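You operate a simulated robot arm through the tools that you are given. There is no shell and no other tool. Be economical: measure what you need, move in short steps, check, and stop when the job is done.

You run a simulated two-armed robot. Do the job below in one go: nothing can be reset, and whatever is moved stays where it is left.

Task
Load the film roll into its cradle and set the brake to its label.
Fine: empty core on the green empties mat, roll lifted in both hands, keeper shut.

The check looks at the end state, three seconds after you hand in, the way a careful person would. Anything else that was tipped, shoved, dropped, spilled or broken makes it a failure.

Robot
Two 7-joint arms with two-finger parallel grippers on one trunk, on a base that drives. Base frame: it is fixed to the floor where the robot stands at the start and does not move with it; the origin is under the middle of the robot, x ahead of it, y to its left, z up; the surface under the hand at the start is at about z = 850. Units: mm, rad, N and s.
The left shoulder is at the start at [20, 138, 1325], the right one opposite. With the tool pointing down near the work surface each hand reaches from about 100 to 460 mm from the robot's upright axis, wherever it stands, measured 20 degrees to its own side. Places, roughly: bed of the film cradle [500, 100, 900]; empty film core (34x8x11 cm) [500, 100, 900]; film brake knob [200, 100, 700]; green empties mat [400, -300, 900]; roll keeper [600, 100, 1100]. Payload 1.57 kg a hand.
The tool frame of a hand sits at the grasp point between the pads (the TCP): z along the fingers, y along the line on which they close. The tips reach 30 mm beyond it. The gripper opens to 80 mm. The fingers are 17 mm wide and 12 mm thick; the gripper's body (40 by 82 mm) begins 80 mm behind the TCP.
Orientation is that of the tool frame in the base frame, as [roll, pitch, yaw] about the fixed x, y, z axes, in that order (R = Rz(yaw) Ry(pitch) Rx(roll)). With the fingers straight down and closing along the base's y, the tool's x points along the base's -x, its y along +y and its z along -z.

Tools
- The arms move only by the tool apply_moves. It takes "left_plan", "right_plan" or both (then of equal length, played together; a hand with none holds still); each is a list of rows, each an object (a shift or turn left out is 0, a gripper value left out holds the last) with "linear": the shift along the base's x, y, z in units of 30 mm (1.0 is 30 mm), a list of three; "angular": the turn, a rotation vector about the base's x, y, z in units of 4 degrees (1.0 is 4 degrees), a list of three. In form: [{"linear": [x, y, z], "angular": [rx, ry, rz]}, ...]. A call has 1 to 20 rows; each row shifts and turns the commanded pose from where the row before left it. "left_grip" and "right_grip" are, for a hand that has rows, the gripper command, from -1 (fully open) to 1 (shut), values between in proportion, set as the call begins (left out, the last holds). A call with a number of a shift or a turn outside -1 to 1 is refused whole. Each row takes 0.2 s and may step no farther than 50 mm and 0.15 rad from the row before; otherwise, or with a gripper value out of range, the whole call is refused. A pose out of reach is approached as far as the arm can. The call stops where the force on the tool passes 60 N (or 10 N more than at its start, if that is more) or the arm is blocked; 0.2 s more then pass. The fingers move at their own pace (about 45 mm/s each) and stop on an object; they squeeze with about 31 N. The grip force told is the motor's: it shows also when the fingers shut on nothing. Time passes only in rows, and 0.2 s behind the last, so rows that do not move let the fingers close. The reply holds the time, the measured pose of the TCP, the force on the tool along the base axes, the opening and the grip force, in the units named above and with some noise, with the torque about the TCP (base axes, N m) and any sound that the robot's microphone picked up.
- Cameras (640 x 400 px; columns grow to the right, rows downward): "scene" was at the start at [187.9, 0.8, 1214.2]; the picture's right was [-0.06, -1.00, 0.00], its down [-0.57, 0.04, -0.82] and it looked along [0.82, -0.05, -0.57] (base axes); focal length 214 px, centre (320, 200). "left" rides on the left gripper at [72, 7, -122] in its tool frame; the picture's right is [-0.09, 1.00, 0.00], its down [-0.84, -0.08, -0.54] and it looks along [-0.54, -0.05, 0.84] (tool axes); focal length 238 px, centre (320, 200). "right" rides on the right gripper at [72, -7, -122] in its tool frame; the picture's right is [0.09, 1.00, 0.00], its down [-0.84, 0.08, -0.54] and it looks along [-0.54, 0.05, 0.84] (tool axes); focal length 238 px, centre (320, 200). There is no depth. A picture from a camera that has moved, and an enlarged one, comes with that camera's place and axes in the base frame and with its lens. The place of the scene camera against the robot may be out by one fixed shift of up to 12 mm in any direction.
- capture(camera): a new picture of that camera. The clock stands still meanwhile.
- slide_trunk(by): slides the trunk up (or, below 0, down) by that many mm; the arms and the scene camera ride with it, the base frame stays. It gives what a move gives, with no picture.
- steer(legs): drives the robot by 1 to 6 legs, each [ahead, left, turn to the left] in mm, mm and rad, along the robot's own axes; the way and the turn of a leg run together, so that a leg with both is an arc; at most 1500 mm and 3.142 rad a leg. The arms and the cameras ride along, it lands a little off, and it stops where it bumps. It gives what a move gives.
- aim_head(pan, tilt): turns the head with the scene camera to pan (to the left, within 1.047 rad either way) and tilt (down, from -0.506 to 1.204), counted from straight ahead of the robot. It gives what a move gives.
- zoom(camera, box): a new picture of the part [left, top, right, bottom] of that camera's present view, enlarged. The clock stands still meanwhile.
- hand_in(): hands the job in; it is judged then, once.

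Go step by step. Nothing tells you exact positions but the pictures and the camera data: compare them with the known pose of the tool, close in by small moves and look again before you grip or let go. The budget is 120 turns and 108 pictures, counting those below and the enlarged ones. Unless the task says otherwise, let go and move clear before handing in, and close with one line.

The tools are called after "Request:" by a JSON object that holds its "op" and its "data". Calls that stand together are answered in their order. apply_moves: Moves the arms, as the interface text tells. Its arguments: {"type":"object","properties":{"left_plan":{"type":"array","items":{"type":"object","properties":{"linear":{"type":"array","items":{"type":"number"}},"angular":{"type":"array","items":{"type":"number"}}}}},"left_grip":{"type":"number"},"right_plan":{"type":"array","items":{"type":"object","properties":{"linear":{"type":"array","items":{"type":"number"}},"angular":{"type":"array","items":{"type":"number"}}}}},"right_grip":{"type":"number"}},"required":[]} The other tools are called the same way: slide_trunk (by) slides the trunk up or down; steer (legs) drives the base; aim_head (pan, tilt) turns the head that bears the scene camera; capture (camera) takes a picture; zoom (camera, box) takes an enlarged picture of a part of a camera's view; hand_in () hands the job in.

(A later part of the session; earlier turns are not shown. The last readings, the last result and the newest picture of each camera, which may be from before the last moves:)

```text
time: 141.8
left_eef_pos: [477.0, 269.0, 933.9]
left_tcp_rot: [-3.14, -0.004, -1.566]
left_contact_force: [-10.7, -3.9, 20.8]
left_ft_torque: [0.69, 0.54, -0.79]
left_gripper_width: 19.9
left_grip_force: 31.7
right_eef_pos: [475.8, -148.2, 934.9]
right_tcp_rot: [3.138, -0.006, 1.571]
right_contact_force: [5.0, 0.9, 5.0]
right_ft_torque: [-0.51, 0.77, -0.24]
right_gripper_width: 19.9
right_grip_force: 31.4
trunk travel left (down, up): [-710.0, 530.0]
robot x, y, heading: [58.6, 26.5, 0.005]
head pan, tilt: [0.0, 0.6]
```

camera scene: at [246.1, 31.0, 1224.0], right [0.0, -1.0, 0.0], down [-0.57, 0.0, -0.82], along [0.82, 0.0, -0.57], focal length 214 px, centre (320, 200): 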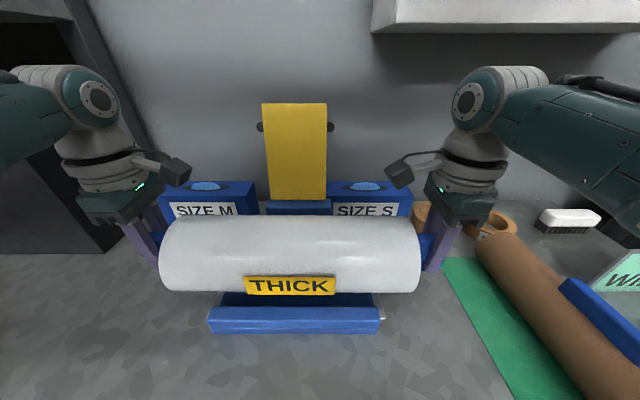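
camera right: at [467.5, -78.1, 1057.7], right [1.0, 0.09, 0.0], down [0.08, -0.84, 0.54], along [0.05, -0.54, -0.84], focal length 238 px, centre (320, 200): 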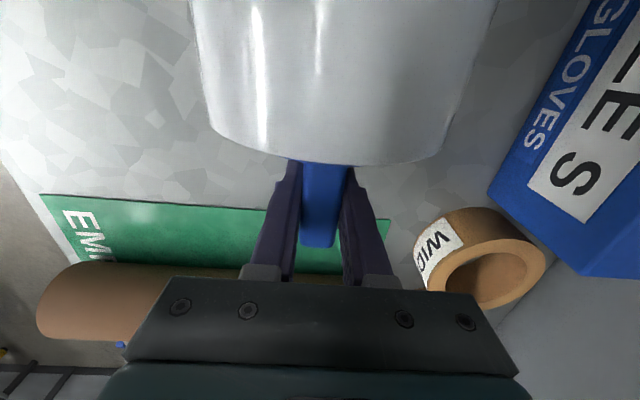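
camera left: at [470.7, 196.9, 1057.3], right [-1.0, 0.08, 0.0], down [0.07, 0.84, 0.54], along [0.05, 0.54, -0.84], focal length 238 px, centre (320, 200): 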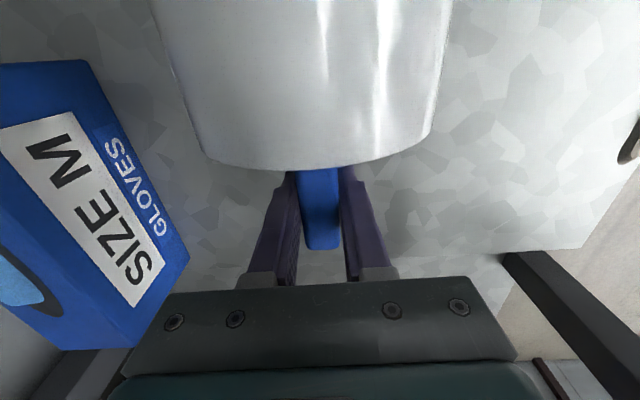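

Request:
{"op": "apply_moves", "data": {"left_plan": [{"linear": [-0.03, 0, 0.05]}, {}], "right_plan": [{}, {}]}}

Request:
{"op": "apply_moves", "data": {"left_plan": [{}, {}, {}, {}], "right_plan": [{}, {}, {}, {}], "left_grip": 0.2, "right_grip": 0.2}}

Request:
{"op": "capture", "data": {"camera": "left"}}

Request:
{"op": "zoom", "data": {"camera": "scene", "box": [100, 100, 480, 350]}}

```text
time: 142.4
left_eef_pos: [477.0, 268.0, 934.6]
left_tcp_rot: [-3.138, -0.004, -1.563]
left_contact_force: [1.8, -0.8, -6.3]
left_ft_torque: [0.4, -0.42, -0.32]
left_gripper_width: 20.2
left_grip_force: 30.8
right_eef_pos: [475.4, -148.4, 935.2]
right_tcp_rot: [3.138, -0.004, 1.571]
right_contact_force: [5.1, 0.4, 3.0]
right_ft_torque: [0.39, 0.49, -0.03]
right_gripper_width: 19.7
right_grip_force: 31.2
trunk travel left (down, up): [-710.0, 530.0]
robot x, y, heading: [60.6, 22.5, 0.008]
head pan, tilt: [0.0, 0.6]
```

```text
time: 143.4
left_eef_pos: [475.4, 269.3, 935.2]
left_tcp_rot: [-3.141, -0.004, -1.564]
left_contact_force: [0.2, 0.1, -0.2]
left_ft_torque: [0.01, 0.0, 0.01]
left_gripper_width: 32.1
left_grip_force: 0.0
right_eef_pos: [473.9, -148.1, 935.2]
right_tcp_rot: [3.141, -0.002, 1.568]
right_contact_force: [0.2, -0.5, 0.4]
right_ft_torque: [0.0, 0.01, 0.01]
right_gripper_width: 32.0
right_grip_force: 0.0
trunk travel left (down, up): [-710.0, 530.0]
robot x, y, heading: [59.3, 26.6, 0.002]
head pan, tilt: [0.0, 0.6]
```

```text
33 pictures are left
camera left: at [469.5, 196.9, 1058.1], right [-1.0, 0.09, 0.0], down [0.07, 0.84, 0.54], along [0.05, 0.54, -0.84], focal length 238 px, centre (320, 200)
```

left: 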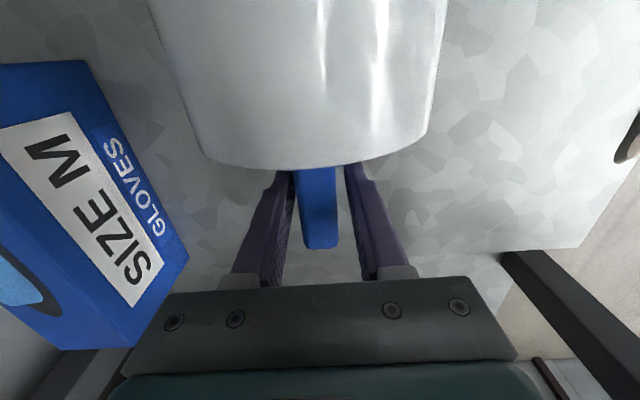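

```text
1.60 times, centred on (290, 225) of scene
camera zoom: at [247.5, 31.1, 1224.4], right [0.0, -1.0, 0.0], down [-0.56, 0.0, -0.83], along [0.83, 0.0, -0.56], focal length 343 px, centre (368, 160)
```

zoom: 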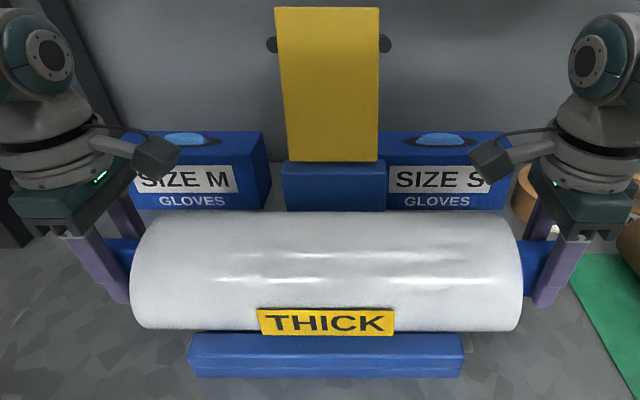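

The roll stays put. I'll open fully and raise both hands clear.

Request:
{"op": "apply_moves", "data": {"left_plan": [{}, {}, {}, {"linear": [0, 0.1, 0.5]}, {"linear": [0, 0, 1]}, {"linear": [0, 0, 1]}, {"linear": [0, 0, 1]}, {"linear": [0, 0, 1]}, {"linear": [0, 0, 0.5]}], "right_plan": [{}, {}, {}, {"linear": [0, -0.1, 0.5]}, {"linear": [0, 0, 1]}, {"linear": [0, 0, 1]}, {"linear": [0, 0, 1]}, {"linear": [0, 0, 1]}, {"linear": [0, 0, 0.5]}], "left_grip": -1, "right_grip": -1}}

Request:
{"op": "aim_head", "data": {"pan": 0.0, "tilt": 0.4}}

Request:
{"op": "capture", "data": {"camera": "scene"}}

Request:
{"op": "capture", "data": {"camera": "right"}}

```text
time: 145.4
left_eef_pos: [475.9, 271.0, 1088.6]
left_tcp_rot: [-3.14, -0.002, -1.562]
left_contact_force: [0.1, -0.5, 0.4]
left_ft_torque: [0.0, 0.02, 0.01]
left_gripper_width: 79.8
left_grip_force: 0.1
right_eef_pos: [473.2, -152.5, 1084.0]
right_tcp_rot: [3.14, -0.003, 1.569]
right_contact_force: [0.4, 0.8, 0.8]
right_ft_torque: [-0.02, 0.0, 0.02]
right_gripper_width: 79.8
right_grip_force: 0.1
trunk travel left (down, up): [-710.0, 530.0]
robot x, y, heading: [58.1, 23.6, 0.0]
head pan, tilt: [0.0, 0.6]
```

```text
time: 146.1
left_eef_pos: [475.3, 271.4, 1086.9]
left_tcp_rot: [-3.14, -0.003, -1.563]
left_contact_force: [0.4, -0.2, 0.3]
left_ft_torque: [0.02, -0.01, 0.01]
left_gripper_width: 80.0
left_grip_force: 0.1
right_eef_pos: [474.2, -152.0, 1082.5]
right_tcp_rot: [3.142, -0.006, 1.571]
right_contact_force: [-0.6, -0.1, -0.1]
right_ft_torque: [0.01, 0.02, 0.04]
right_gripper_width: 79.8
right_grip_force: 0.0
trunk travel left (down, up): [-710.0, 530.0]
robot x, y, heading: [60.7, 25.5, 0.008]
head pan, tilt: [0.0, 0.4]
```

```text
31 pictures are left
camera scene: at [251.7, 31.2, 1242.6], right [0.0, -1.0, 0.0], down [-0.39, 0.0, -0.92], along [0.92, 0.0, -0.39], focal length 214 px, centre (320, 200)
```

scene: 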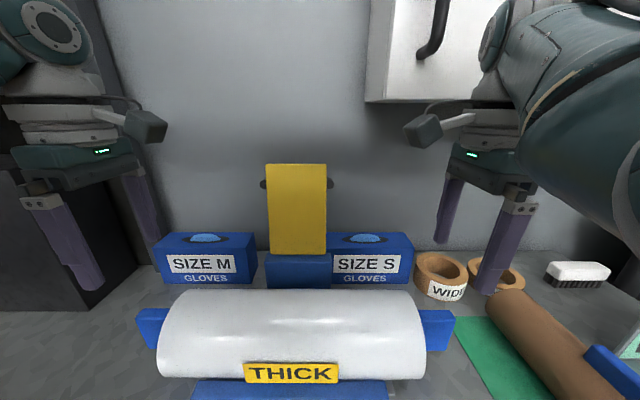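

```text
30 pictures are left
camera right: at [466.9, -81.8, 1207.2], right [1.0, 0.09, 0.0], down [0.08, -0.84, 0.54], along [0.05, -0.54, -0.84], focal length 238 px, centre (320, 200)
```

right: 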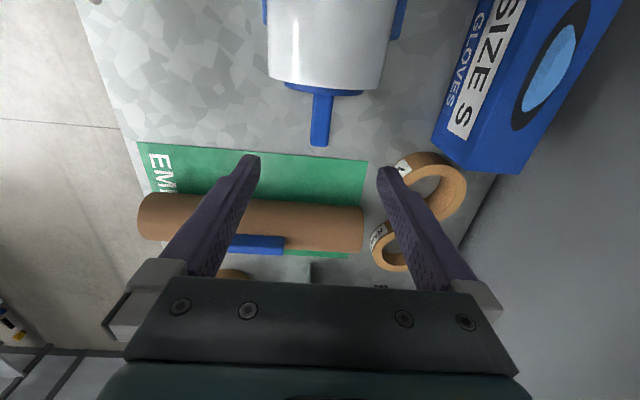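

The roll is in the trough and both hands are free. Keeper: its plate leans back, with its hinge at about (565, ~1005) and its top near (616, 1155). I'll reorient the right hand to point forward and left so a closed finger can hook behind the plate, and retract the left hand.

Request:
{"op": "apply_moves", "data": {"left_plan": [{"linear": [-0.8, -0.2, 0.1]}, {"linear": [-0.8, -0.2, 0.1]}, {"linear": [-0.8, -0.2, 0.1]}, {"linear": [-0.8, -0.2, 0.1]}, {"linear": [-0.8, -0.2, 0.1]}, {"linear": [-0.8, -0.2, 0.1]}, {}, {}, {}, {}, {}, {}, {}, {}, {}, {}, {}, {}, {}, {}], "right_plan": [{"linear": [-0.2, -0.2, 0.2], "angular": [0, 0, 1]}, {"linear": [-0.2, -0.2, 0.2], "angular": [0, 0, 1]}, {"linear": [-0.2, -0.2, 0.2], "angular": [0, 0, 1]}, {"linear": [-0.2, -0.2, 0.2], "angular": [0, 0, 1]}, {"linear": [-0.2, -0.2, 0.2], "angular": [0, 0, 1]}, {"linear": [-0.2, -0.2, 0.2], "angular": [0, 0, 1]}, {"linear": [-0.2, -0.2, 0.2], "angular": [0, 0, 1]}, {"linear": [-0.2, -0.2, 0.2], "angular": [0, 0, 1]}, {"angular": [0, 0, 1]}, {"angular": [0, 0, 1]}, {"angular": [0, 0, 1]}, {"angular": [0, 0, 1]}, {"angular": [0, 0, 1]}, {"angular": [0, 0, 1]}, {"angular": [0, 0, 1]}, {"angular": [0, 0, 1]}, {"angular": [0, 0, 1]}, {"angular": [0, 0, 1]}, {"angular": [0, 0, 1]}, {"angular": [0, 0, 1]}], "right_grip": 1}}

Request:
{"op": "apply_moves", "data": {"right_plan": [{"angular": [0, 0, 1]}, {"angular": [0, 0, 1]}, {"angular": [0, 0, 0.5]}, {"angular": [0, -1, 0]}, {"angular": [0, -1, 0]}, {"angular": [0, -1, 0]}, {"angular": [0, -1, 0]}, {"angular": [0, -1, 0]}, {"angular": [0, -1, 0]}, {"angular": [0, -1, 0]}, {"angular": [0, -1, 0]}, {"angular": [0, -1, 0]}, {"angular": [0, -1, 0]}, {"angular": [0, -1, 0]}, {"angular": [0, -1, 0]}, {"angular": [0, -1, 0]}, {"angular": [0, -1, 0]}, {"angular": [0, -1, 0]}, {"angular": [0, -1, 0]}, {"angular": [0, -1, 0]}]}}

```text
time: 150.3
left_eef_pos: [332.3, 235.2, 1103.2]
left_tcp_rot: [-3.14, -0.004, -1.564]
left_contact_force: [-1.0, 0.8, -0.2]
left_ft_torque: [0.03, 0.01, 0.01]
left_gripper_width: 80.0
left_grip_force: 0.1
right_eef_pos: [457.5, -215.0, 1116.6]
right_tcp_rot: [3.14, -0.004, 2.966]
right_contact_force: [0.9, -0.6, 0.1]
right_ft_torque: [-0.02, -0.01, 0.01]
right_gripper_width: 0.1
right_grip_force: 21.2
right hand out of reach, approached as far as the arm can: row 1, 2, 3, 4, 5, 6, 7, 8
trunk travel left (down, up): [-710.0, 530.0]
robot x, y, heading: [60.9, 23.4, 0.0]
head pan, tilt: [0.0, 0.4]
```

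```text
time: 154.5
left_eef_pos: [332.8, 235.2, 1104.2]
left_tcp_rot: [-3.14, -0.004, -1.564]
left_contact_force: [-0.8, 1.2, 0.6]
left_ft_torque: [0.0, -0.02, 0.02]
left_gripper_width: 80.0
left_grip_force: 0.0
right_eef_pos: [463.3, -236.2, 1123.5]
right_tcp_rot: [-2.961, 1.193, -2.984]
right_contact_force: [-0.8, 0.3, -0.5]
right_ft_torque: [0.0, -0.01, -0.04]
right_gripper_width: 0.0
right_grip_force: 21.8
right hand out of reach, approached as far as the arm can: row 5
trunk travel left (down, up): [-710.0, 530.0]
robot x, y, heading: [60.0, 23.7, -0.0]
head pan, tilt: [0.0, 0.4]
```

Request:
{"op": "apply_moves", "data": {"right_plan": [{"angular": [0, 0, 1]}, {"angular": [0, 0, 1]}, {"angular": [0, 0, 1]}, {"angular": [0, 0, 1]}, {"angular": [0, 0, 1]}, {"angular": [0, 0, 1]}, {"angular": [0, 0, 1]}, {"angular": [0, 0, 1]}, {"angular": [0, 0, 1]}, {"angular": [0, 0, 1]}]}}

Request:
{"op": "capture", "data": {"camera": "scene"}}

Request:
{"op": "capture", "data": {"camera": "right"}}

```text
time: 156.7
left_eef_pos: [332.3, 234.8, 1102.8]
left_tcp_rot: [-3.14, -0.003, -1.565]
left_contact_force: [-1.1, -0.4, 0.2]
left_ft_torque: [0.03, 0.01, -0.02]
left_gripper_width: 80.1
left_grip_force: 0.1
right_eef_pos: [461.1, -216.7, 1114.1]
right_tcp_rot: [3.138, 1.184, -2.447]
right_contact_force: [0.1, -0.2, -0.2]
right_ft_torque: [0.0, 0.01, -0.01]
right_gripper_width: 0.0
right_grip_force: 21.2
trunk travel left (down, up): [-710.0, 530.0]
robot x, y, heading: [61.0, 23.4, 0.002]
head pan, tilt: [0.0, 0.4]
```

```text
29 pictures are left
camera scene: at [251.7, 31.1, 1242.7], right [0.0, -1.0, 0.0], down [-0.39, 0.0, -0.92], along [0.92, 0.0, -0.39], focal length 214 px, centre (320, 200)
```

scene: 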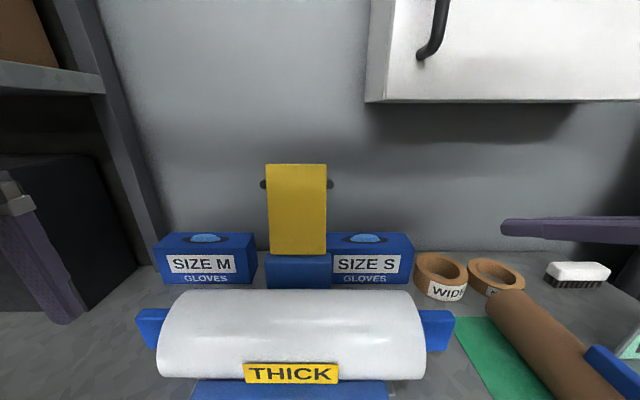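

```text
28 pictures are left
camera right: at [357.8, -313.4, 1095.5], right [-0.67, 0.74, -0.08], down [-0.19, -0.06, 0.98], along [0.72, 0.67, 0.18], focal length 238 px, centre (320, 200)
```

right: 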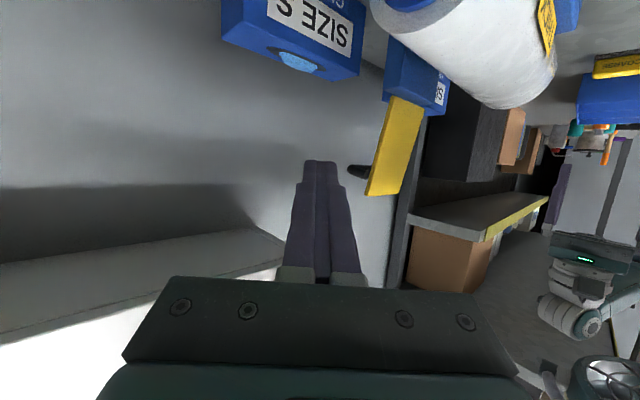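

Now I can see the keeper from the side: a bar sits behind it near the top. I'll lower the trunk a bit, drive forward 40, and bring the right fingertip to the keeper's right side.

Request:
{"op": "apply_moves", "data": {"left_plan": [{"linear": [-0.6, 0, 0.1]}, {"linear": [-0.6, 0, 0.1]}, {"linear": [-0.6, 0, 0.1]}]}}

Request:
{"op": "slide_trunk", "data": {"by": -60}}

Request:
{"op": "steer", "data": {"legs": [[40, 0, 0]]}}

Request:
{"op": "apply_moves", "data": {"right_plan": [{"linear": [0, 0.3, 0.5]}, {"linear": [0.1, 0.5, 0.5]}, {"linear": [0.2, 0.6, 0.4]}, {"linear": [0.2, 0.6, 0.2]}, {"linear": [0.2, 0.6, 0]}, {"linear": [0.3, 0.6, 0]}, {"linear": [0.3, 0.6, 0]}, {"linear": [0.3, 0.6, 0]}, {"linear": [0.3, 0.6, 0]}, {"linear": [0.2, 0.6, 0]}]}}

Request:
{"op": "capture", "data": {"camera": "scene"}}

Request:
{"op": "capture", "data": {"camera": "right"}}

```text
time: 157.5
left_eef_pos: [282.9, 223.4, 1111.6]
left_tcp_rot: [-3.136, -0.018, -1.57]
left_contact_force: [0.4, 0.5, 0.2]
left_ft_torque: [-0.02, 0.02, 0.0]
left_gripper_width: 80.1
left_grip_force: 0.0
right_eef_pos: [465.8, -226.3, 1118.9]
right_tcp_rot: [-3.12, 1.181, -2.424]
right_contact_force: [0.6, -0.3, 0.2]
right_ft_torque: [-0.03, 0.0, 0.0]
right_gripper_width: 0.1
right_grip_force: 21.0
trunk travel left (down, up): [-710.0, 530.0]
robot x, y, heading: [61.3, 25.3, 0.005]
head pan, tilt: [0.0, 0.4]
```

```text
time: 158.5
left_eef_pos: [277.0, 223.2, 1049.4]
left_tcp_rot: [3.141, -0.016, -1.563]
left_contact_force: [0.2, -0.3, 0.3]
left_ft_torque: [0.0, 0.0, 0.0]
left_gripper_width: 79.9
left_grip_force: 0.1
right_eef_pos: [460.5, -225.9, 1056.8]
right_tcp_rot: [-3.125, 1.175, -2.426]
right_contact_force: [0.2, 0.0, -0.7]
right_ft_torque: [0.01, 0.01, 0.0]
right_gripper_width: 0.0
right_grip_force: 21.7
trunk travel left (down, up): [-650.0, 590.0]
robot x, y, heading: [61.0, 23.6, -0.001]
head pan, tilt: [0.0, 0.4]
```

```text
time: 159.4
left_eef_pos: [317.2, 224.9, 1049.5]
left_tcp_rot: [3.14, -0.018, -1.568]
left_contact_force: [0.7, 0.3, -0.4]
left_ft_torque: [0.0, 0.0, 0.0]
left_gripper_width: 80.1
left_grip_force: 0.0
right_eef_pos: [499.2, -225.7, 1055.5]
right_tcp_rot: [-3.129, 1.174, -2.431]
right_contact_force: [-0.3, 0.5, -0.5]
right_ft_torque: [-0.01, -0.02, -0.01]
right_gripper_width: 0.1
right_grip_force: 21.2
trunk travel left (down, up): [-650.0, 590.0]
robot x, y, heading: [99.9, 26.4, -0.005]
head pan, tilt: [0.0, 0.4]
```

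```text
time: 161.6
left_eef_pos: [316.6, 224.2, 1051.3]
left_tcp_rot: [3.141, -0.015, -1.57]
left_contact_force: [-0.2, 0.0, 0.2]
left_ft_torque: [-0.01, 0.03, -0.01]
left_gripper_width: 79.9
left_grip_force: 0.0
right_eef_pos: [563.3, -56.7, 1103.9]
right_tcp_rot: [-3.128, 1.176, -2.431]
right_contact_force: [-0.8, 0.0, 0.8]
right_ft_torque: [-0.02, 0.03, -0.03]
right_gripper_width: 0.0
right_grip_force: 21.4
trunk travel left (down, up): [-650.0, 590.0]
robot x, y, heading: [95.7, 22.9, 0.002]
head pan, tilt: [0.0, 0.4]
```

```text
27 pictures are left
camera scene: at [290.7, 23.7, 1182.5], right [0.0, -1.0, 0.01], down [-0.39, -0.01, -0.92], along [0.92, 0.0, -0.39], focal length 214 px, centre (320, 200)
```

scene: 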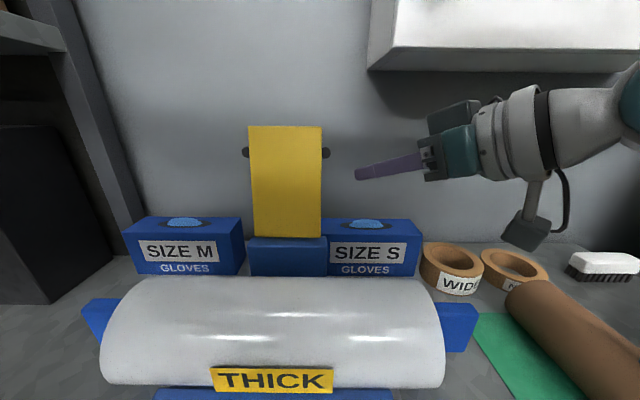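

```text
26 pictures are left
camera right: at [459.4, -153.0, 1085.5], right [-0.67, 0.74, -0.09], down [-0.19, -0.05, 0.98], along [0.72, 0.67, 0.17], focal length 238 px, centre (320, 200)
```

right: 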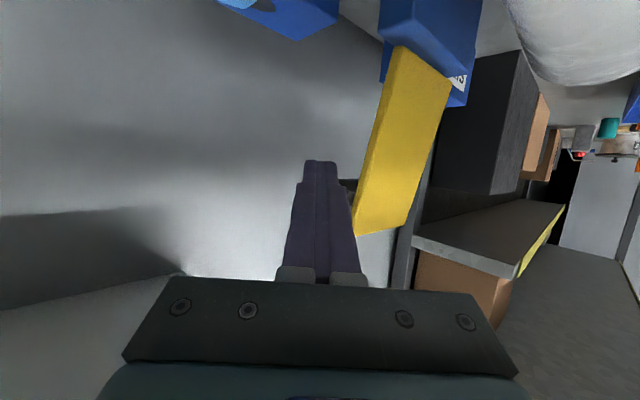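

The fingertip is just right of the keeper. I'll slide it diagonally behind the plate, below the bar.

Request:
{"op": "apply_moves", "data": {"right_plan": [{"linear": [0.5, 0.5, -0.35]}, {"linear": [0.5, 0.5, -0.35]}, {"linear": [0.5, 0.6, -0.3]}, {"linear": [0.46, 0.6, -0.25]}]}}

Request:
{"op": "capture", "data": {"camera": "scene"}}

Request:
{"op": "capture", "data": {"camera": "right"}}

```text
time: 162.6
left_eef_pos: [316.3, 224.8, 1051.6]
left_tcp_rot: [3.14, -0.016, -1.566]
left_contact_force: [-1.2, 0.0, -0.5]
left_ft_torque: [0.0, 0.01, -0.01]
left_gripper_width: 80.0
left_grip_force: 0.1
right_eef_pos: [622.8, 9.5, 1065.5]
right_tcp_rot: [-3.124, 1.174, -2.429]
right_contact_force: [0.1, -0.7, -0.3]
right_ft_torque: [-0.01, 0.03, 0.01]
right_gripper_width: 0.2
right_grip_force: 21.4
trunk travel left (down, up): [-650.0, 590.0]
robot x, y, heading: [100.3, 26.5, 0.002]
head pan, tilt: [0.0, 0.4]
```

```text
25 pictures are left
camera scene: at [290.8, 23.6, 1182.5], right [0.0, -1.0, 0.01], down [-0.39, -0.01, -0.92], along [0.92, 0.0, -0.39], focal length 214 px, centre (320, 200)
```

scene: 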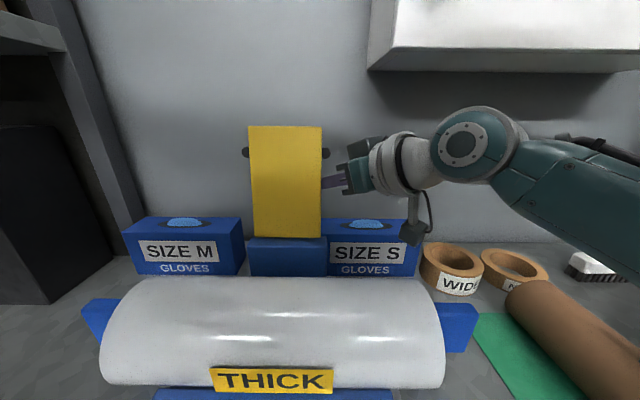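

```text
24 pictures are left
camera right: at [519.2, -86.7, 1047.6], right [-0.67, 0.74, -0.09], down [-0.19, -0.05, 0.98], along [0.72, 0.67, 0.17], focal length 238 px, centre (320, 200)
```

right: 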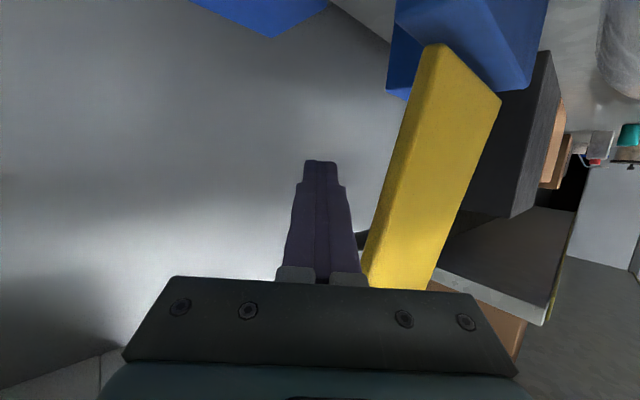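

The fingers are behind the plate. I'll pull toward the robot gradually.

Request:
{"op": "apply_moves", "data": {"right_plan": [{"linear": [-0.5, 0, 0]}, {"linear": [-0.5, 0, 0]}, {"linear": [-0.5, 0, 0]}]}}

Request:
{"op": "capture", "data": {"camera": "right"}}

```text
time: 163.4
left_eef_pos: [318.1, 224.6, 1050.6]
left_tcp_rot: [3.14, -0.018, -1.568]
left_contact_force: [-0.4, -1.3, -0.3]
left_ft_torque: [-0.01, -0.02, -0.01]
left_gripper_width: 80.3
left_grip_force: 0.1
right_eef_pos: [575.5, 9.3, 1063.8]
right_tcp_rot: [-3.129, 1.174, -2.432]
right_contact_force: [0.5, 0.0, 0.5]
right_ft_torque: [0.01, 0.0, 0.03]
right_gripper_width: 0.1
right_grip_force: 21.0
trunk travel left (down, up): [-650.0, 590.0]
robot x, y, heading: [101.4, 24.8, 0.0]
head pan, tilt: [0.0, 0.4]
```

```text
23 pictures are left
camera right: at [473.2, -87.7, 1046.6], right [-0.67, 0.74, -0.09], down [-0.19, -0.05, 0.98], along [0.72, 0.67, 0.17], focal length 238 px, centre (320, 200)
```

right: 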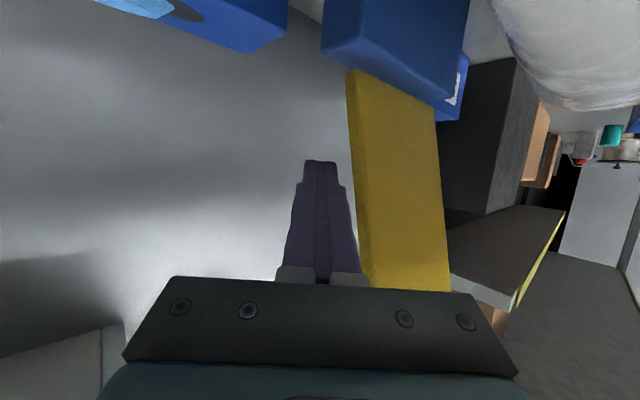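

Request:
{"op": "capture", "data": {"camera": "scene"}}

```text
22 pictures are left
camera scene: at [290.9, 23.7, 1182.5], right [0.0, -1.0, 0.01], down [-0.39, -0.01, -0.92], along [0.92, 0.0, -0.39], focal length 214 px, centre (320, 200)
```

scene: 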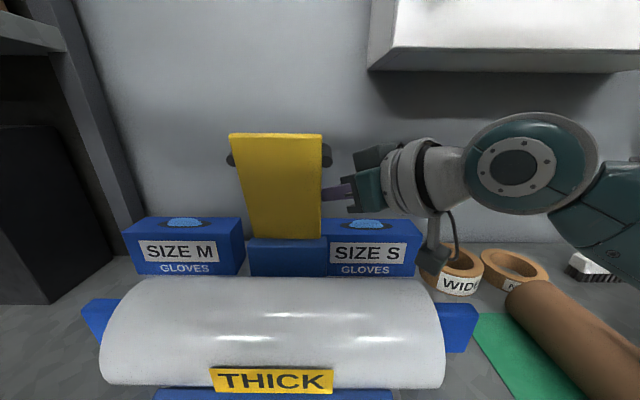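

The keeper swings easily and its bar moves with it. I'll continue the arc.

Request:
{"op": "apply_moves", "data": {"right_plan": [{"linear": [-0.5, 0.3, 0]}, {"linear": [-0.5, 0.3, 0]}, {"linear": [-0.5, 0.1, 0]}, {"linear": [-0.5, 0, -0.1]}]}}

Request:
{"op": "capture", "data": {"camera": "scene"}}

```text
time: 164.4
left_eef_pos: [325.3, 228.3, 1053.6]
left_tcp_rot: [-3.135, -0.013, -1.574]
left_contact_force: [0.5, 0.2, 0.8]
left_ft_torque: [0.01, 0.03, 0.01]
left_gripper_width: 80.0
left_grip_force: 0.0
right_eef_pos: [534.3, 22.4, 1056.3]
right_tcp_rot: [-3.099, 1.155, -2.431]
right_contact_force: [0.3, -15.8, -1.0]
right_ft_torque: [0.54, 0.01, 0.82]
right_gripper_width: 0.1
right_grip_force: 21.1
trunk travel left (down, up): [-650.0, 590.0]
robot x, y, heading: [100.8, 23.8, -0.007]
head pan, tilt: [0.0, 0.4]
stopped in row 4 (right hand): the force on the tool passed its limit at 66 N (the readings are from after the stop); the commanded pose is now the measured one
```

```text
21 pictures are left
camera scene: at [296.9, 27.1, 1183.6], right [0.0, -1.0, 0.0], down [-0.38, 0.0, -0.92], along [0.92, 0.0, -0.38], focal length 214 px, centre (320, 200)
```

scene: 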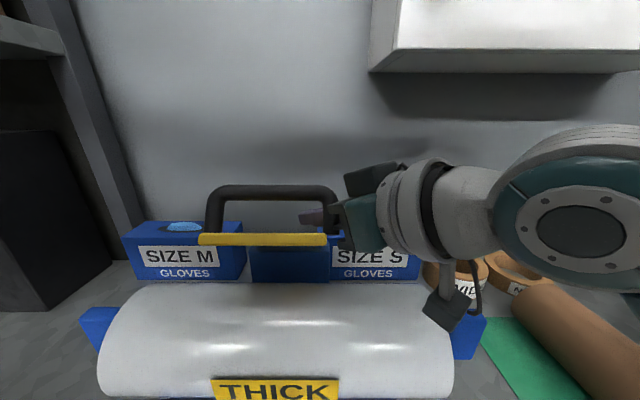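

Request:
{"op": "zoom", "data": {"camera": "scene", "box": [180, 150, 420, 300]}}

Request:
{"op": "capture", "data": {"camera": "right"}}

```text
2.67 times, centred on (300, 225) of scene
camera zoom: at [296.9, 27.1, 1183.6], right [0.0, -1.0, 0.0], down [-0.38, 0.0, -0.92], along [0.92, 0.0, -0.38], focal length 572 px, centre (373, 133)
```

zoom: 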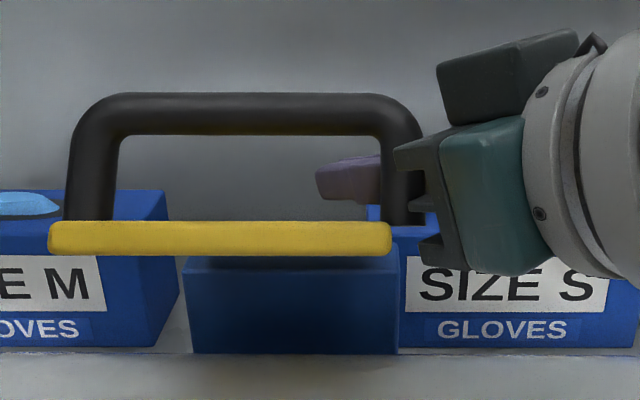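

```text
19 pictures are left
camera right: at [428.5, -71.0, 1041.4], right [-0.65, 0.76, -0.1], down [-0.18, -0.02, 0.98], along [0.74, 0.65, 0.15], focal length 238 px, centre (320, 200)
```

right: 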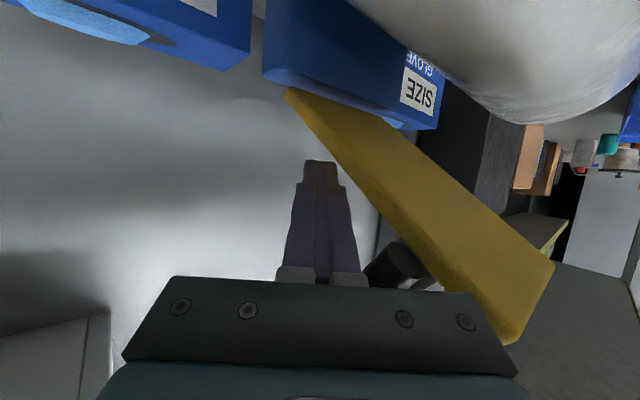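

The keeper has a U-handle on its back, and its right leg is leaning on my gripper, holding the plate about 35° up. I'll withdraw the fingers along their own axis so the plate lowers as the gripper backs away.

Request:
{"op": "apply_moves", "data": {"right_plan": [{"linear": [-0.2, -0.2, 0.2]}, {"linear": [-0.35, -0.3, 0.19]}, {"linear": [-0.35, -0.3, 0.19]}, {"linear": [-0.35, -0.3, 0.19]}]}}

Request:
{"op": "zoom", "data": {"camera": "scene", "box": [120, 130, 480, 330]}}

```text
time: 165.4
left_eef_pos: [330.6, 228.0, 1055.3]
left_tcp_rot: [-3.127, -0.017, -1.575]
left_contact_force: [-0.4, -0.3, 0.4]
left_ft_torque: [0.0, -0.03, 0.0]
left_gripper_width: 80.0
left_grip_force: 0.0
right_eef_pos: [502.4, -4.0, 1084.8]
right_tcp_rot: [-3.099, 1.164, -2.424]
right_contact_force: [0.8, 0.1, -0.4]
right_ft_torque: [0.0, 0.02, -0.02]
right_gripper_width: 0.0
right_grip_force: 21.1
trunk travel left (down, up): [-650.0, 590.0]
robot x, y, heading: [99.9, 23.4, -0.0]
head pan, tilt: [0.0, 0.4]
```

```text
1.78 times, centred on (300, 230) of scene
camera zoom: at [302.1, 27.7, 1185.1], right [0.0, -1.0, 0.0], down [-0.38, 0.0, -0.93], along [0.93, 0.0, -0.38], focal length 381 px, centre (356, 147)
```

zoom: 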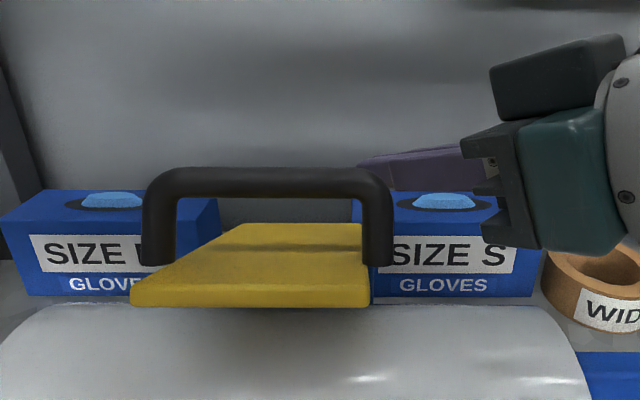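

Request:
{"op": "apply_moves", "data": {"right_plan": [{"linear": [-0.35, -0.3, 0.19]}, {"linear": [-0.35, -0.5, 0.3]}, {"linear": [-0.2, -0.8, 0.3]}, {"linear": [-0.2, -0.8, 0.2]}, {"linear": [0, -0.8, 0]}, {"linear": [0, -0.8, 0]}]}}

Request:
{"op": "capture", "data": {"camera": "scene"}}

Request:
{"op": "capture", "data": {"camera": "right"}}

```text
time: 166.8
left_eef_pos: [331.5, 228.1, 1056.5]
left_tcp_rot: [-3.128, -0.016, -1.576]
left_contact_force: [-0.4, -0.4, 0.5]
left_ft_torque: [-0.01, 0.02, 0.02]
left_gripper_width: 80.2
left_grip_force: 0.2
right_eef_pos: [468.5, -125.8, 1111.9]
right_tcp_rot: [-3.097, 1.164, -2.422]
right_contact_force: [-0.5, -0.1, -0.3]
right_ft_torque: [0.01, 0.01, -0.01]
right_gripper_width: 0.4
right_grip_force: 21.2
trunk travel left (down, up): [-650.0, 590.0]
robot x, y, heading: [100.6, 25.1, 0.001]
head pan, tilt: [0.0, 0.4]
```

```text
17 pictures are left
camera scene: at [302.2, 27.8, 1185.3], right [0.0, -1.0, 0.0], down [-0.38, 0.0, -0.93], along [0.93, 0.0, -0.38], focal length 214 px, centre (320, 200)
```

scene: 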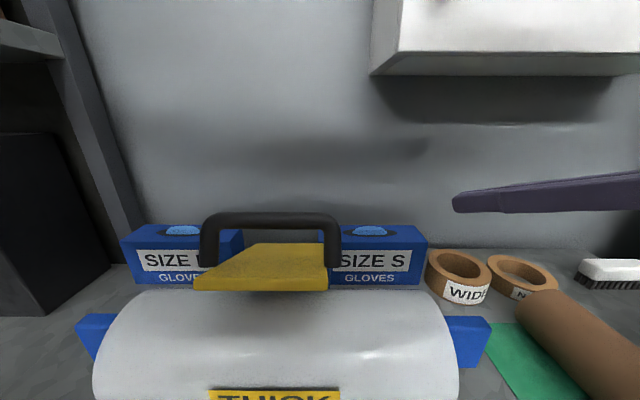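

```text
16 pictures are left
camera right: at [363.0, -220.4, 1096.1], right [-0.65, 0.75, -0.1], down [-0.19, -0.03, 0.98], along [0.73, 0.66, 0.16], focal length 238 px, centre (320, 200)
```

right: 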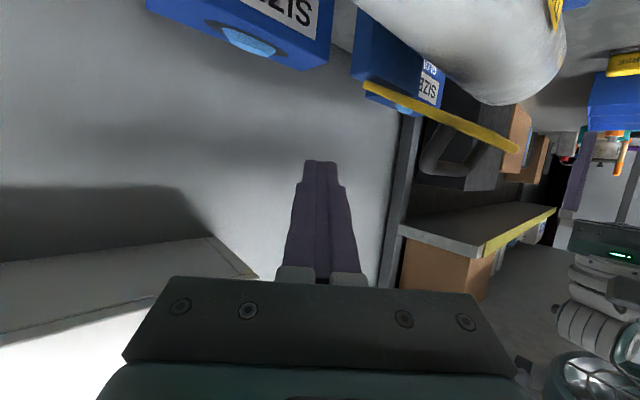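

The keeper stays at about 23° by itself. I'll press it down from above on its front strip with the closed fingers.

Request:
{"op": "apply_moves", "data": {"right_plan": [{"linear": [-0.9, 0, 0.1]}, {"linear": [-1, 0, 0]}, {"linear": [-0.1, 0.9, 0]}, {"linear": [0, 0.9, 0]}, {"linear": [0, 0.9, 0]}, {"linear": [0, 0.9, 0]}, {"linear": [0, 0.9, 0]}, {"linear": [0, 0.8, 0]}]}}

Request:
{"op": "capture", "data": {"camera": "scene"}}

```text
time: 168.4
left_eef_pos: [328.5, 226.3, 1054.8]
left_tcp_rot: [-3.129, -0.015, -1.585]
left_contact_force: [-1.7, 0.2, -0.3]
left_ft_torque: [0.01, 0.03, 0.03]
left_gripper_width: 80.0
left_grip_force: 0.2
right_eef_pos: [441.3, -10.2, 1098.2]
right_tcp_rot: [-3.073, 1.168, -2.427]
right_contact_force: [0.1, 0.4, 0.6]
right_ft_torque: [0.0, -0.02, 0.02]
right_gripper_width: 0.1
right_grip_force: 21.5
right hand out of reach, approached as far as the arm can: row 2, 3, 4
trunk travel left (down, up): [-650.0, 590.0]
robot x, y, heading: [97.5, 25.3, -0.008]
head pan, tilt: [0.0, 0.4]
stopped in row 8 (right hand): the force on the tool passed its limit at 120 N (the readings are from after the stop); the commanded pose is now the measured one
```

```text
15 pictures are left
camera scene: at [298.8, 27.5, 1184.9], right [-0.01, -1.0, 0.0], down [-0.38, 0.0, -0.92], along [0.92, -0.01, -0.38], focal length 214 px, centre (320, 200)
```

scene: 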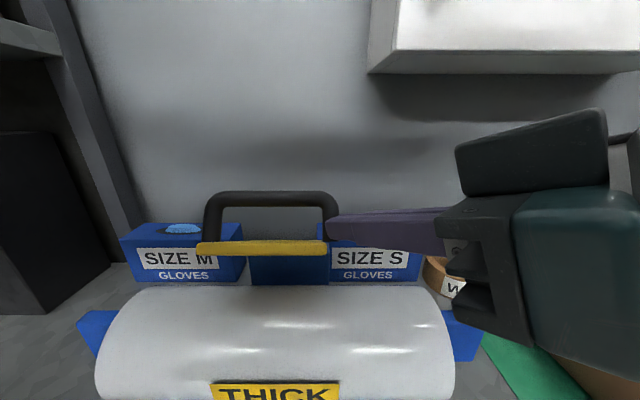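

The arm was folded too close, and the finger bumped the handle's leg sideways. I'll back the hand off, drive the base back for room, then re-check.

Request:
{"op": "apply_moves", "data": {"right_plan": [{"linear": [0, -0.8, 0.1]}, {"linear": [0, -0.9, 0.1]}, {"linear": [0, -0.9, 0.2]}]}}

Request:
{"op": "steer", "data": {"legs": [[-90, 0, 0]]}}

Request:
{"op": "aim_head", "data": {"pan": 0.0, "tilt": 0.55}}

Request:
{"op": "capture", "data": {"camera": "scene"}}

```text
time: 169.2
left_eef_pos: [330.1, 227.5, 1056.6]
left_tcp_rot: [-3.129, -0.014, -1.58]
left_contact_force: [0.2, -0.1, -0.1]
left_ft_torque: [-0.01, 0.01, -0.01]
left_gripper_width: 80.2
left_grip_force: 0.0
right_eef_pos: [451.1, -86.6, 1107.8]
right_tcp_rot: [-3.066, 1.171, -2.413]
right_contact_force: [-0.5, 0.7, -0.7]
right_ft_torque: [0.04, -0.01, 0.02]
right_gripper_width: 0.1
right_grip_force: 21.2
right hand out of reach, approached as far as the arm can: row 1, 3
trunk travel left (down, up): [-650.0, 590.0]
robot x, y, heading: [101.0, 29.6, -0.003]
head pan, tilt: [0.0, 0.4]
```

```text
time: 170.0
left_eef_pos: [318.7, 221.4, 1053.5]
left_tcp_rot: [-3.129, -0.025, -1.599]
left_contact_force: [1.4, -4.5, 1.9]
left_ft_torque: [0.35, 0.1, 0.0]
left_gripper_width: 80.0
left_grip_force: 0.0
right_eef_pos: [437.4, -89.6, 1104.3]
right_tcp_rot: [-3.074, 1.167, -2.431]
right_contact_force: [0.4, -1.5, 0.3]
right_ft_torque: [0.01, 0.03, 0.11]
right_gripper_width: 0.0
right_grip_force: 21.9
trunk travel left (down, up): [-650.0, 590.0]
robot x, y, heading: [92.3, 22.1, -0.01]
head pan, tilt: [0.0, 0.4]
stopped in leg 1: the robot was blocked; the commanded pose is now the measured one
```

```text
time: 170.7
left_eef_pos: [318.2, 221.9, 1053.2]
left_tcp_rot: [-3.129, -0.023, -1.594]
left_contact_force: [1.3, 1.2, 0.7]
left_ft_torque: [-0.05, 0.05, -0.01]
left_gripper_width: 79.9
left_grip_force: 0.2
right_eef_pos: [439.7, -88.4, 1105.4]
right_tcp_rot: [-3.072, 1.167, -2.425]
right_contact_force: [-0.2, 0.6, 0.1]
right_ft_torque: [0.01, 0.01, 0.02]
right_gripper_width: 0.1
right_grip_force: 21.4
trunk travel left (down, up): [-650.0, 590.0]
robot x, y, heading: [93.7, 25.2, -0.009]
head pan, tilt: [0.0, 0.55]
```

```text
14 pictures are left
camera scene: at [286.4, 26.3, 1170.2], right [-0.01, -1.0, 0.0], down [-0.52, 0.0, -0.86], along [0.86, -0.01, -0.52], focal length 214 px, centre (320, 200)
```

scene: 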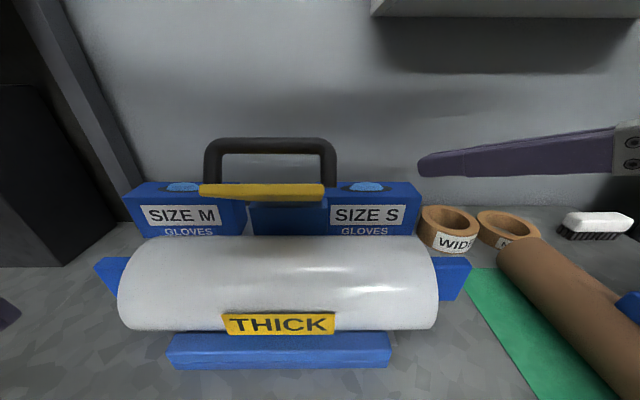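

The folded left elbow is catching the upright. I'll extend the left hand forward (above the roll) to pull the elbow in, then drive back.

Request:
{"op": "apply_moves", "data": {"left_plan": [{"linear": [0.8, 0, 0.2]}, {"linear": [0.8, 0.1, 0.2]}, {"linear": [0.8, 0.1, 0.2]}, {"linear": [0.8, 0.1, 0.1]}, {"linear": [0.8, 0.1, 0]}, {"linear": [0.4, 0, 0]}]}}

Request:
{"op": "steer", "data": {"legs": [[-85, 0, 0]]}}

```text
time: 172.1
left_eef_pos: [445.1, 236.4, 1073.1]
left_tcp_rot: [-3.138, -0.018, -1.595]
left_contact_force: [0.7, 0.4, 0.2]
left_ft_torque: [0.03, -0.03, 0.02]
left_gripper_width: 80.2
left_grip_force: 0.0
right_eef_pos: [435.2, -85.3, 1101.5]
right_tcp_rot: [-3.089, 1.166, -2.438]
right_contact_force: [0.2, 0.3, 0.0]
right_ft_torque: [0.01, -0.04, 0.0]
right_gripper_width: 0.0
right_grip_force: 20.5
trunk travel left (down, up): [-650.0, 590.0]
robot x, y, heading: [89.4, 22.8, -0.009]
head pan, tilt: [0.0, 0.55]
```

```text
time: 173.2
left_eef_pos: [361.5, 237.6, 1072.6]
left_tcp_rot: [-3.137, -0.019, -1.596]
left_contact_force: [-0.2, 0.0, -0.3]
left_ft_torque: [-0.02, 0.0, 0.0]
left_gripper_width: 79.9
left_grip_force: 0.1
right_eef_pos: [350.0, -85.7, 1102.5]
right_tcp_rot: [-3.089, 1.167, -2.442]
right_contact_force: [-0.8, 0.2, -0.1]
right_ft_torque: [0.0, 0.01, 0.02]
right_gripper_width: 0.1
right_grip_force: 21.5
trunk travel left (down, up): [-650.0, 590.0]
robot x, y, heading: [10.4, 23.3, -0.004]
head pan, tilt: [0.0, 0.55]
```

Now there is room. I'll bring the closed fingers over the plate's front strip, ahead of the handle.

Request:
{"op": "apply_moves", "data": {"right_plan": [{"linear": [0, 0, 0.7]}, {"linear": [0.3, 0.5, 0.5]}, {"linear": [0.4, 0.8, 0]}, {"linear": [0.4, 0.8, 0]}, {"linear": [0.4, 0.8, 0]}, {"linear": [0.4, 0.85, 0]}]}}

Request:
{"op": "capture", "data": {"camera": "scene"}}

Request:
{"op": "capture", "data": {"camera": "right"}}

```text
time: 174.6
left_eef_pos: [362.6, 237.3, 1073.6]
left_tcp_rot: [-3.136, -0.02, -1.597]
left_contact_force: [0.0, -0.8, -0.5]
left_ft_torque: [-0.01, 0.04, -0.03]
left_gripper_width: 80.0
left_grip_force: 0.1
right_eef_pos: [417.3, 27.1, 1135.7]
right_tcp_rot: [-3.09, 1.165, -2.441]
right_contact_force: [0.1, -0.2, 0.1]
right_ft_torque: [0.0, 0.01, 0.03]
right_gripper_width: 0.0
right_grip_force: 21.6
right hand out of reach, approached as far as the arm can: row 1
trunk travel left (down, up): [-650.0, 590.0]
robot x, y, heading: [8.4, 23.6, -0.008]
head pan, tilt: [0.0, 0.55]
```

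```text
13 pictures are left
camera scene: at [198.4, 30.0, 1169.0], right [-0.01, -1.0, 0.0], down [-0.52, 0.0, -0.85], along [0.85, -0.01, -0.52], focal length 214 px, centre (320, 200)
```

scene: 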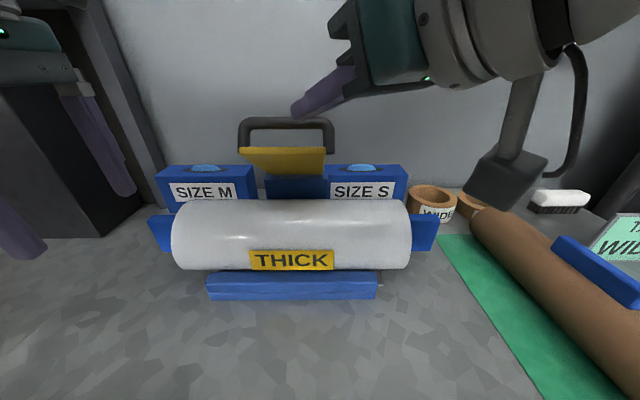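

```text
12 pictures are left
camera right: at [308.9, -65.6, 1118.1], right [-0.63, 0.77, -0.11], down [-0.19, -0.02, 0.98], along [0.75, 0.64, 0.16], focal length 238 px, centre (320, 200)
```

right: 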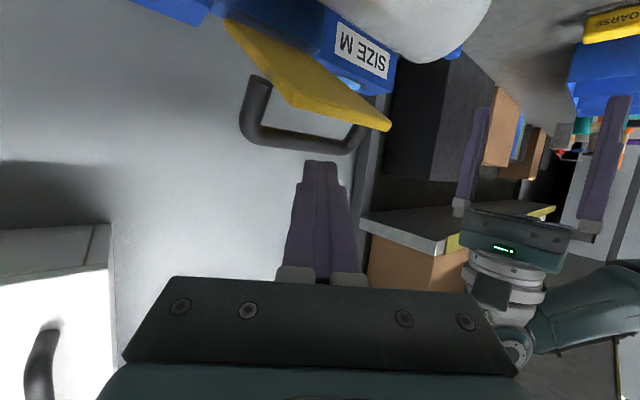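

The tip is above the plate's front edge. I'll nudge 10 mm forward and press down along the arc.

Request:
{"op": "apply_moves", "data": {"right_plan": [{"linear": [0.33, 0, -0.2]}, {"linear": [0, 0, -0.5]}, {"linear": [0, 0, -0.4]}, {"linear": [-0.05, 0, -0.4]}, {"linear": [-0.08, 0, -0.4]}]}}

Request:
{"op": "capture", "data": {"camera": "scene"}}

```text
time: 175.8
left_eef_pos: [362.1, 235.9, 1073.5]
left_tcp_rot: [-3.137, -0.018, -1.594]
left_contact_force: [0.4, -0.9, -0.5]
left_ft_torque: [-0.01, -0.01, 0.01]
left_gripper_width: 79.8
left_grip_force: 0.0
right_eef_pos: [422.9, 27.0, 1076.9]
right_tcp_rot: [-3.089, 1.164, -2.44]
right_contact_force: [-0.1, 0.4, -0.4]
right_ft_torque: [0.03, 0.0, 0.01]
right_gripper_width: 0.0
right_grip_force: 20.9
trunk travel left (down, up): [-650.0, 590.0]
robot x, y, heading: [9.6, 23.6, -0.012]
head pan, tilt: [0.0, 0.55]
```

```text
11 pictures are left
camera scene: at [198.3, 29.9, 1168.9], right [-0.01, -1.0, 0.0], down [-0.52, 0.0, -0.85], along [0.85, -0.01, -0.52], focal length 214 px, centre (320, 200)
```

scene: 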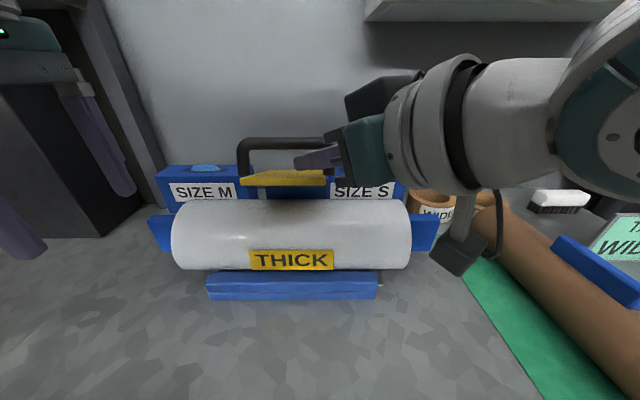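

It's going down with the fingers. I'll continue.

Request:
{"op": "apply_moves", "data": {"right_plan": [{"linear": [-0.07, 0, -0.35]}, {"linear": [-0.05, 0, -0.35]}, {"linear": [-0.05, 0, -0.35]}, {"linear": [0, 0, -0.3]}, {"linear": [0, 0, -0.2]}]}}

Request:
{"op": "zoom", "data": {"camera": "scene", "box": [140, 110, 460, 310]}}

```text
time: 177.0
left_eef_pos: [361.0, 236.2, 1072.9]
left_tcp_rot: [-3.136, -0.019, -1.595]
left_contact_force: [0.5, 1.7, 0.6]
left_ft_torque: [-0.02, 0.0, 0.0]
left_gripper_width: 80.1
left_grip_force: 0.0
right_eef_pos: [418.0, 26.9, 1031.8]
right_tcp_rot: [-3.089, 1.167, -2.44]
right_contact_force: [0.0, 0.0, -0.3]
right_ft_torque: [-0.01, 0.0, -0.01]
right_gripper_width: 0.3
right_grip_force: 21.1
trunk travel left (down, up): [-650.0, 590.0]
robot x, y, heading: [7.9, 21.6, -0.012]
head pan, tilt: [0.0, 0.55]
```

```text
2.00 times, centred on (300, 210) of scene
camera zoom: at [198.3, 29.9, 1168.9], right [-0.01, -1.0, 0.0], down [-0.52, 0.0, -0.85], along [0.85, -0.01, -0.52], focal length 429 px, centre (360, 180)
```

zoom: 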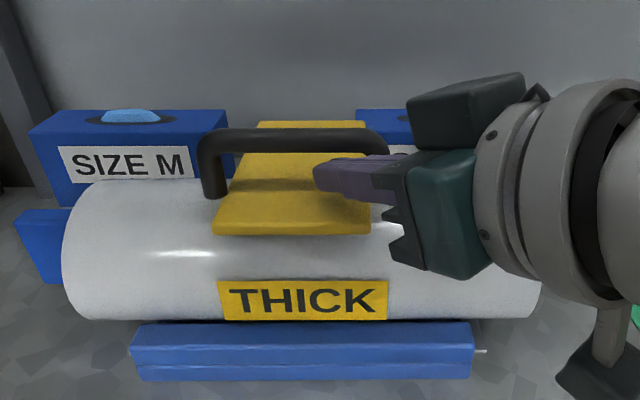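

Almost flat on the roll. I'll press gently until it makes firm contact.

Request:
{"op": "apply_moves", "data": {"right_plan": [{"linear": [0, 0, -0.2]}, {"linear": [0, 0, -0.2]}, {"linear": [0, 0, -0.15]}, {}]}}

```text
time: 178.0
left_eef_pos: [362.2, 235.3, 1074.3]
left_tcp_rot: [-3.137, -0.02, -1.595]
left_contact_force: [1.0, -0.2, -0.2]
left_ft_torque: [-0.02, 0.02, -0.04]
left_gripper_width: 79.9
left_grip_force: 0.1
right_eef_pos: [419.7, 27.3, 1020.9]
right_tcp_rot: [-3.083, 1.18, -2.432]
right_contact_force: [-12.4, -6.9, 32.8]
right_ft_torque: [0.38, -0.38, -0.14]
right_gripper_width: 0.0
right_grip_force: 21.7
trunk travel left (down, up): [-650.0, 590.0]
robot x, y, heading: [8.9, 24.4, -0.015]
head pan, tilt: [0.0, 0.55]
```

Firm contact, so the keeper is down on the roll. I'll lift off and verify.

Request:
{"op": "apply_moves", "data": {"right_plan": [{"linear": [-0.1, 0, 0.5]}, {"linear": [-0.3, -0.3, 0.8]}, {"linear": [-0.3, -0.6, 0.8]}, {"linear": [-0.3, -0.8, 0.4]}, {"linear": [-0.2, -0.9, 0]}, {"linear": [0, -0.9, 0]}, {"linear": [0, -0.9, 0]}]}}

Request:
{"op": "capture", "data": {"camera": "scene"}}

Request:
{"op": "capture", "data": {"camera": "right"}}

```text
time: 179.6
left_eef_pos: [360.9, 236.8, 1072.1]
left_tcp_rot: [-3.137, -0.018, -1.596]
left_contact_force: [0.0, 0.0, 0.2]
left_ft_torque: [-0.03, -0.02, 0.0]
left_gripper_width: 80.1
left_grip_force: 0.1
right_eef_pos: [382.1, -104.2, 1090.0]
right_tcp_rot: [-3.091, 1.165, -2.442]
right_contact_force: [0.5, 0.4, -0.8]
right_ft_torque: [0.03, 0.03, 0.01]
right_gripper_width: 0.1
right_grip_force: 21.6
trunk travel left (down, up): [-650.0, 590.0]
robot x, y, heading: [8.7, 22.0, -0.011]
head pan, tilt: [0.0, 0.55]
```

```text
9 pictures are left
camera scene: at [198.3, 29.8, 1168.9], right [-0.01, -1.0, 0.0], down [-0.52, 0.0, -0.85], along [0.85, -0.01, -0.52], focal length 214 px, centre (320, 200)
```

scene: 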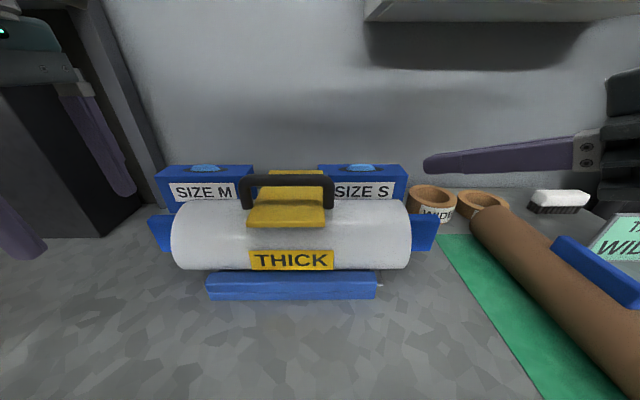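

```text
8 pictures are left
camera right: at [273.8, -197.8, 1074.0], right [-0.63, 0.77, -0.1], down [-0.19, -0.03, 0.98], along [0.75, 0.64, 0.16], focal length 238 px, centre (320, 200)
```

right: 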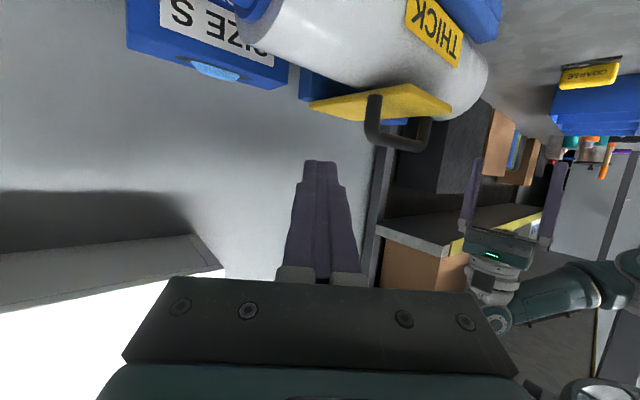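

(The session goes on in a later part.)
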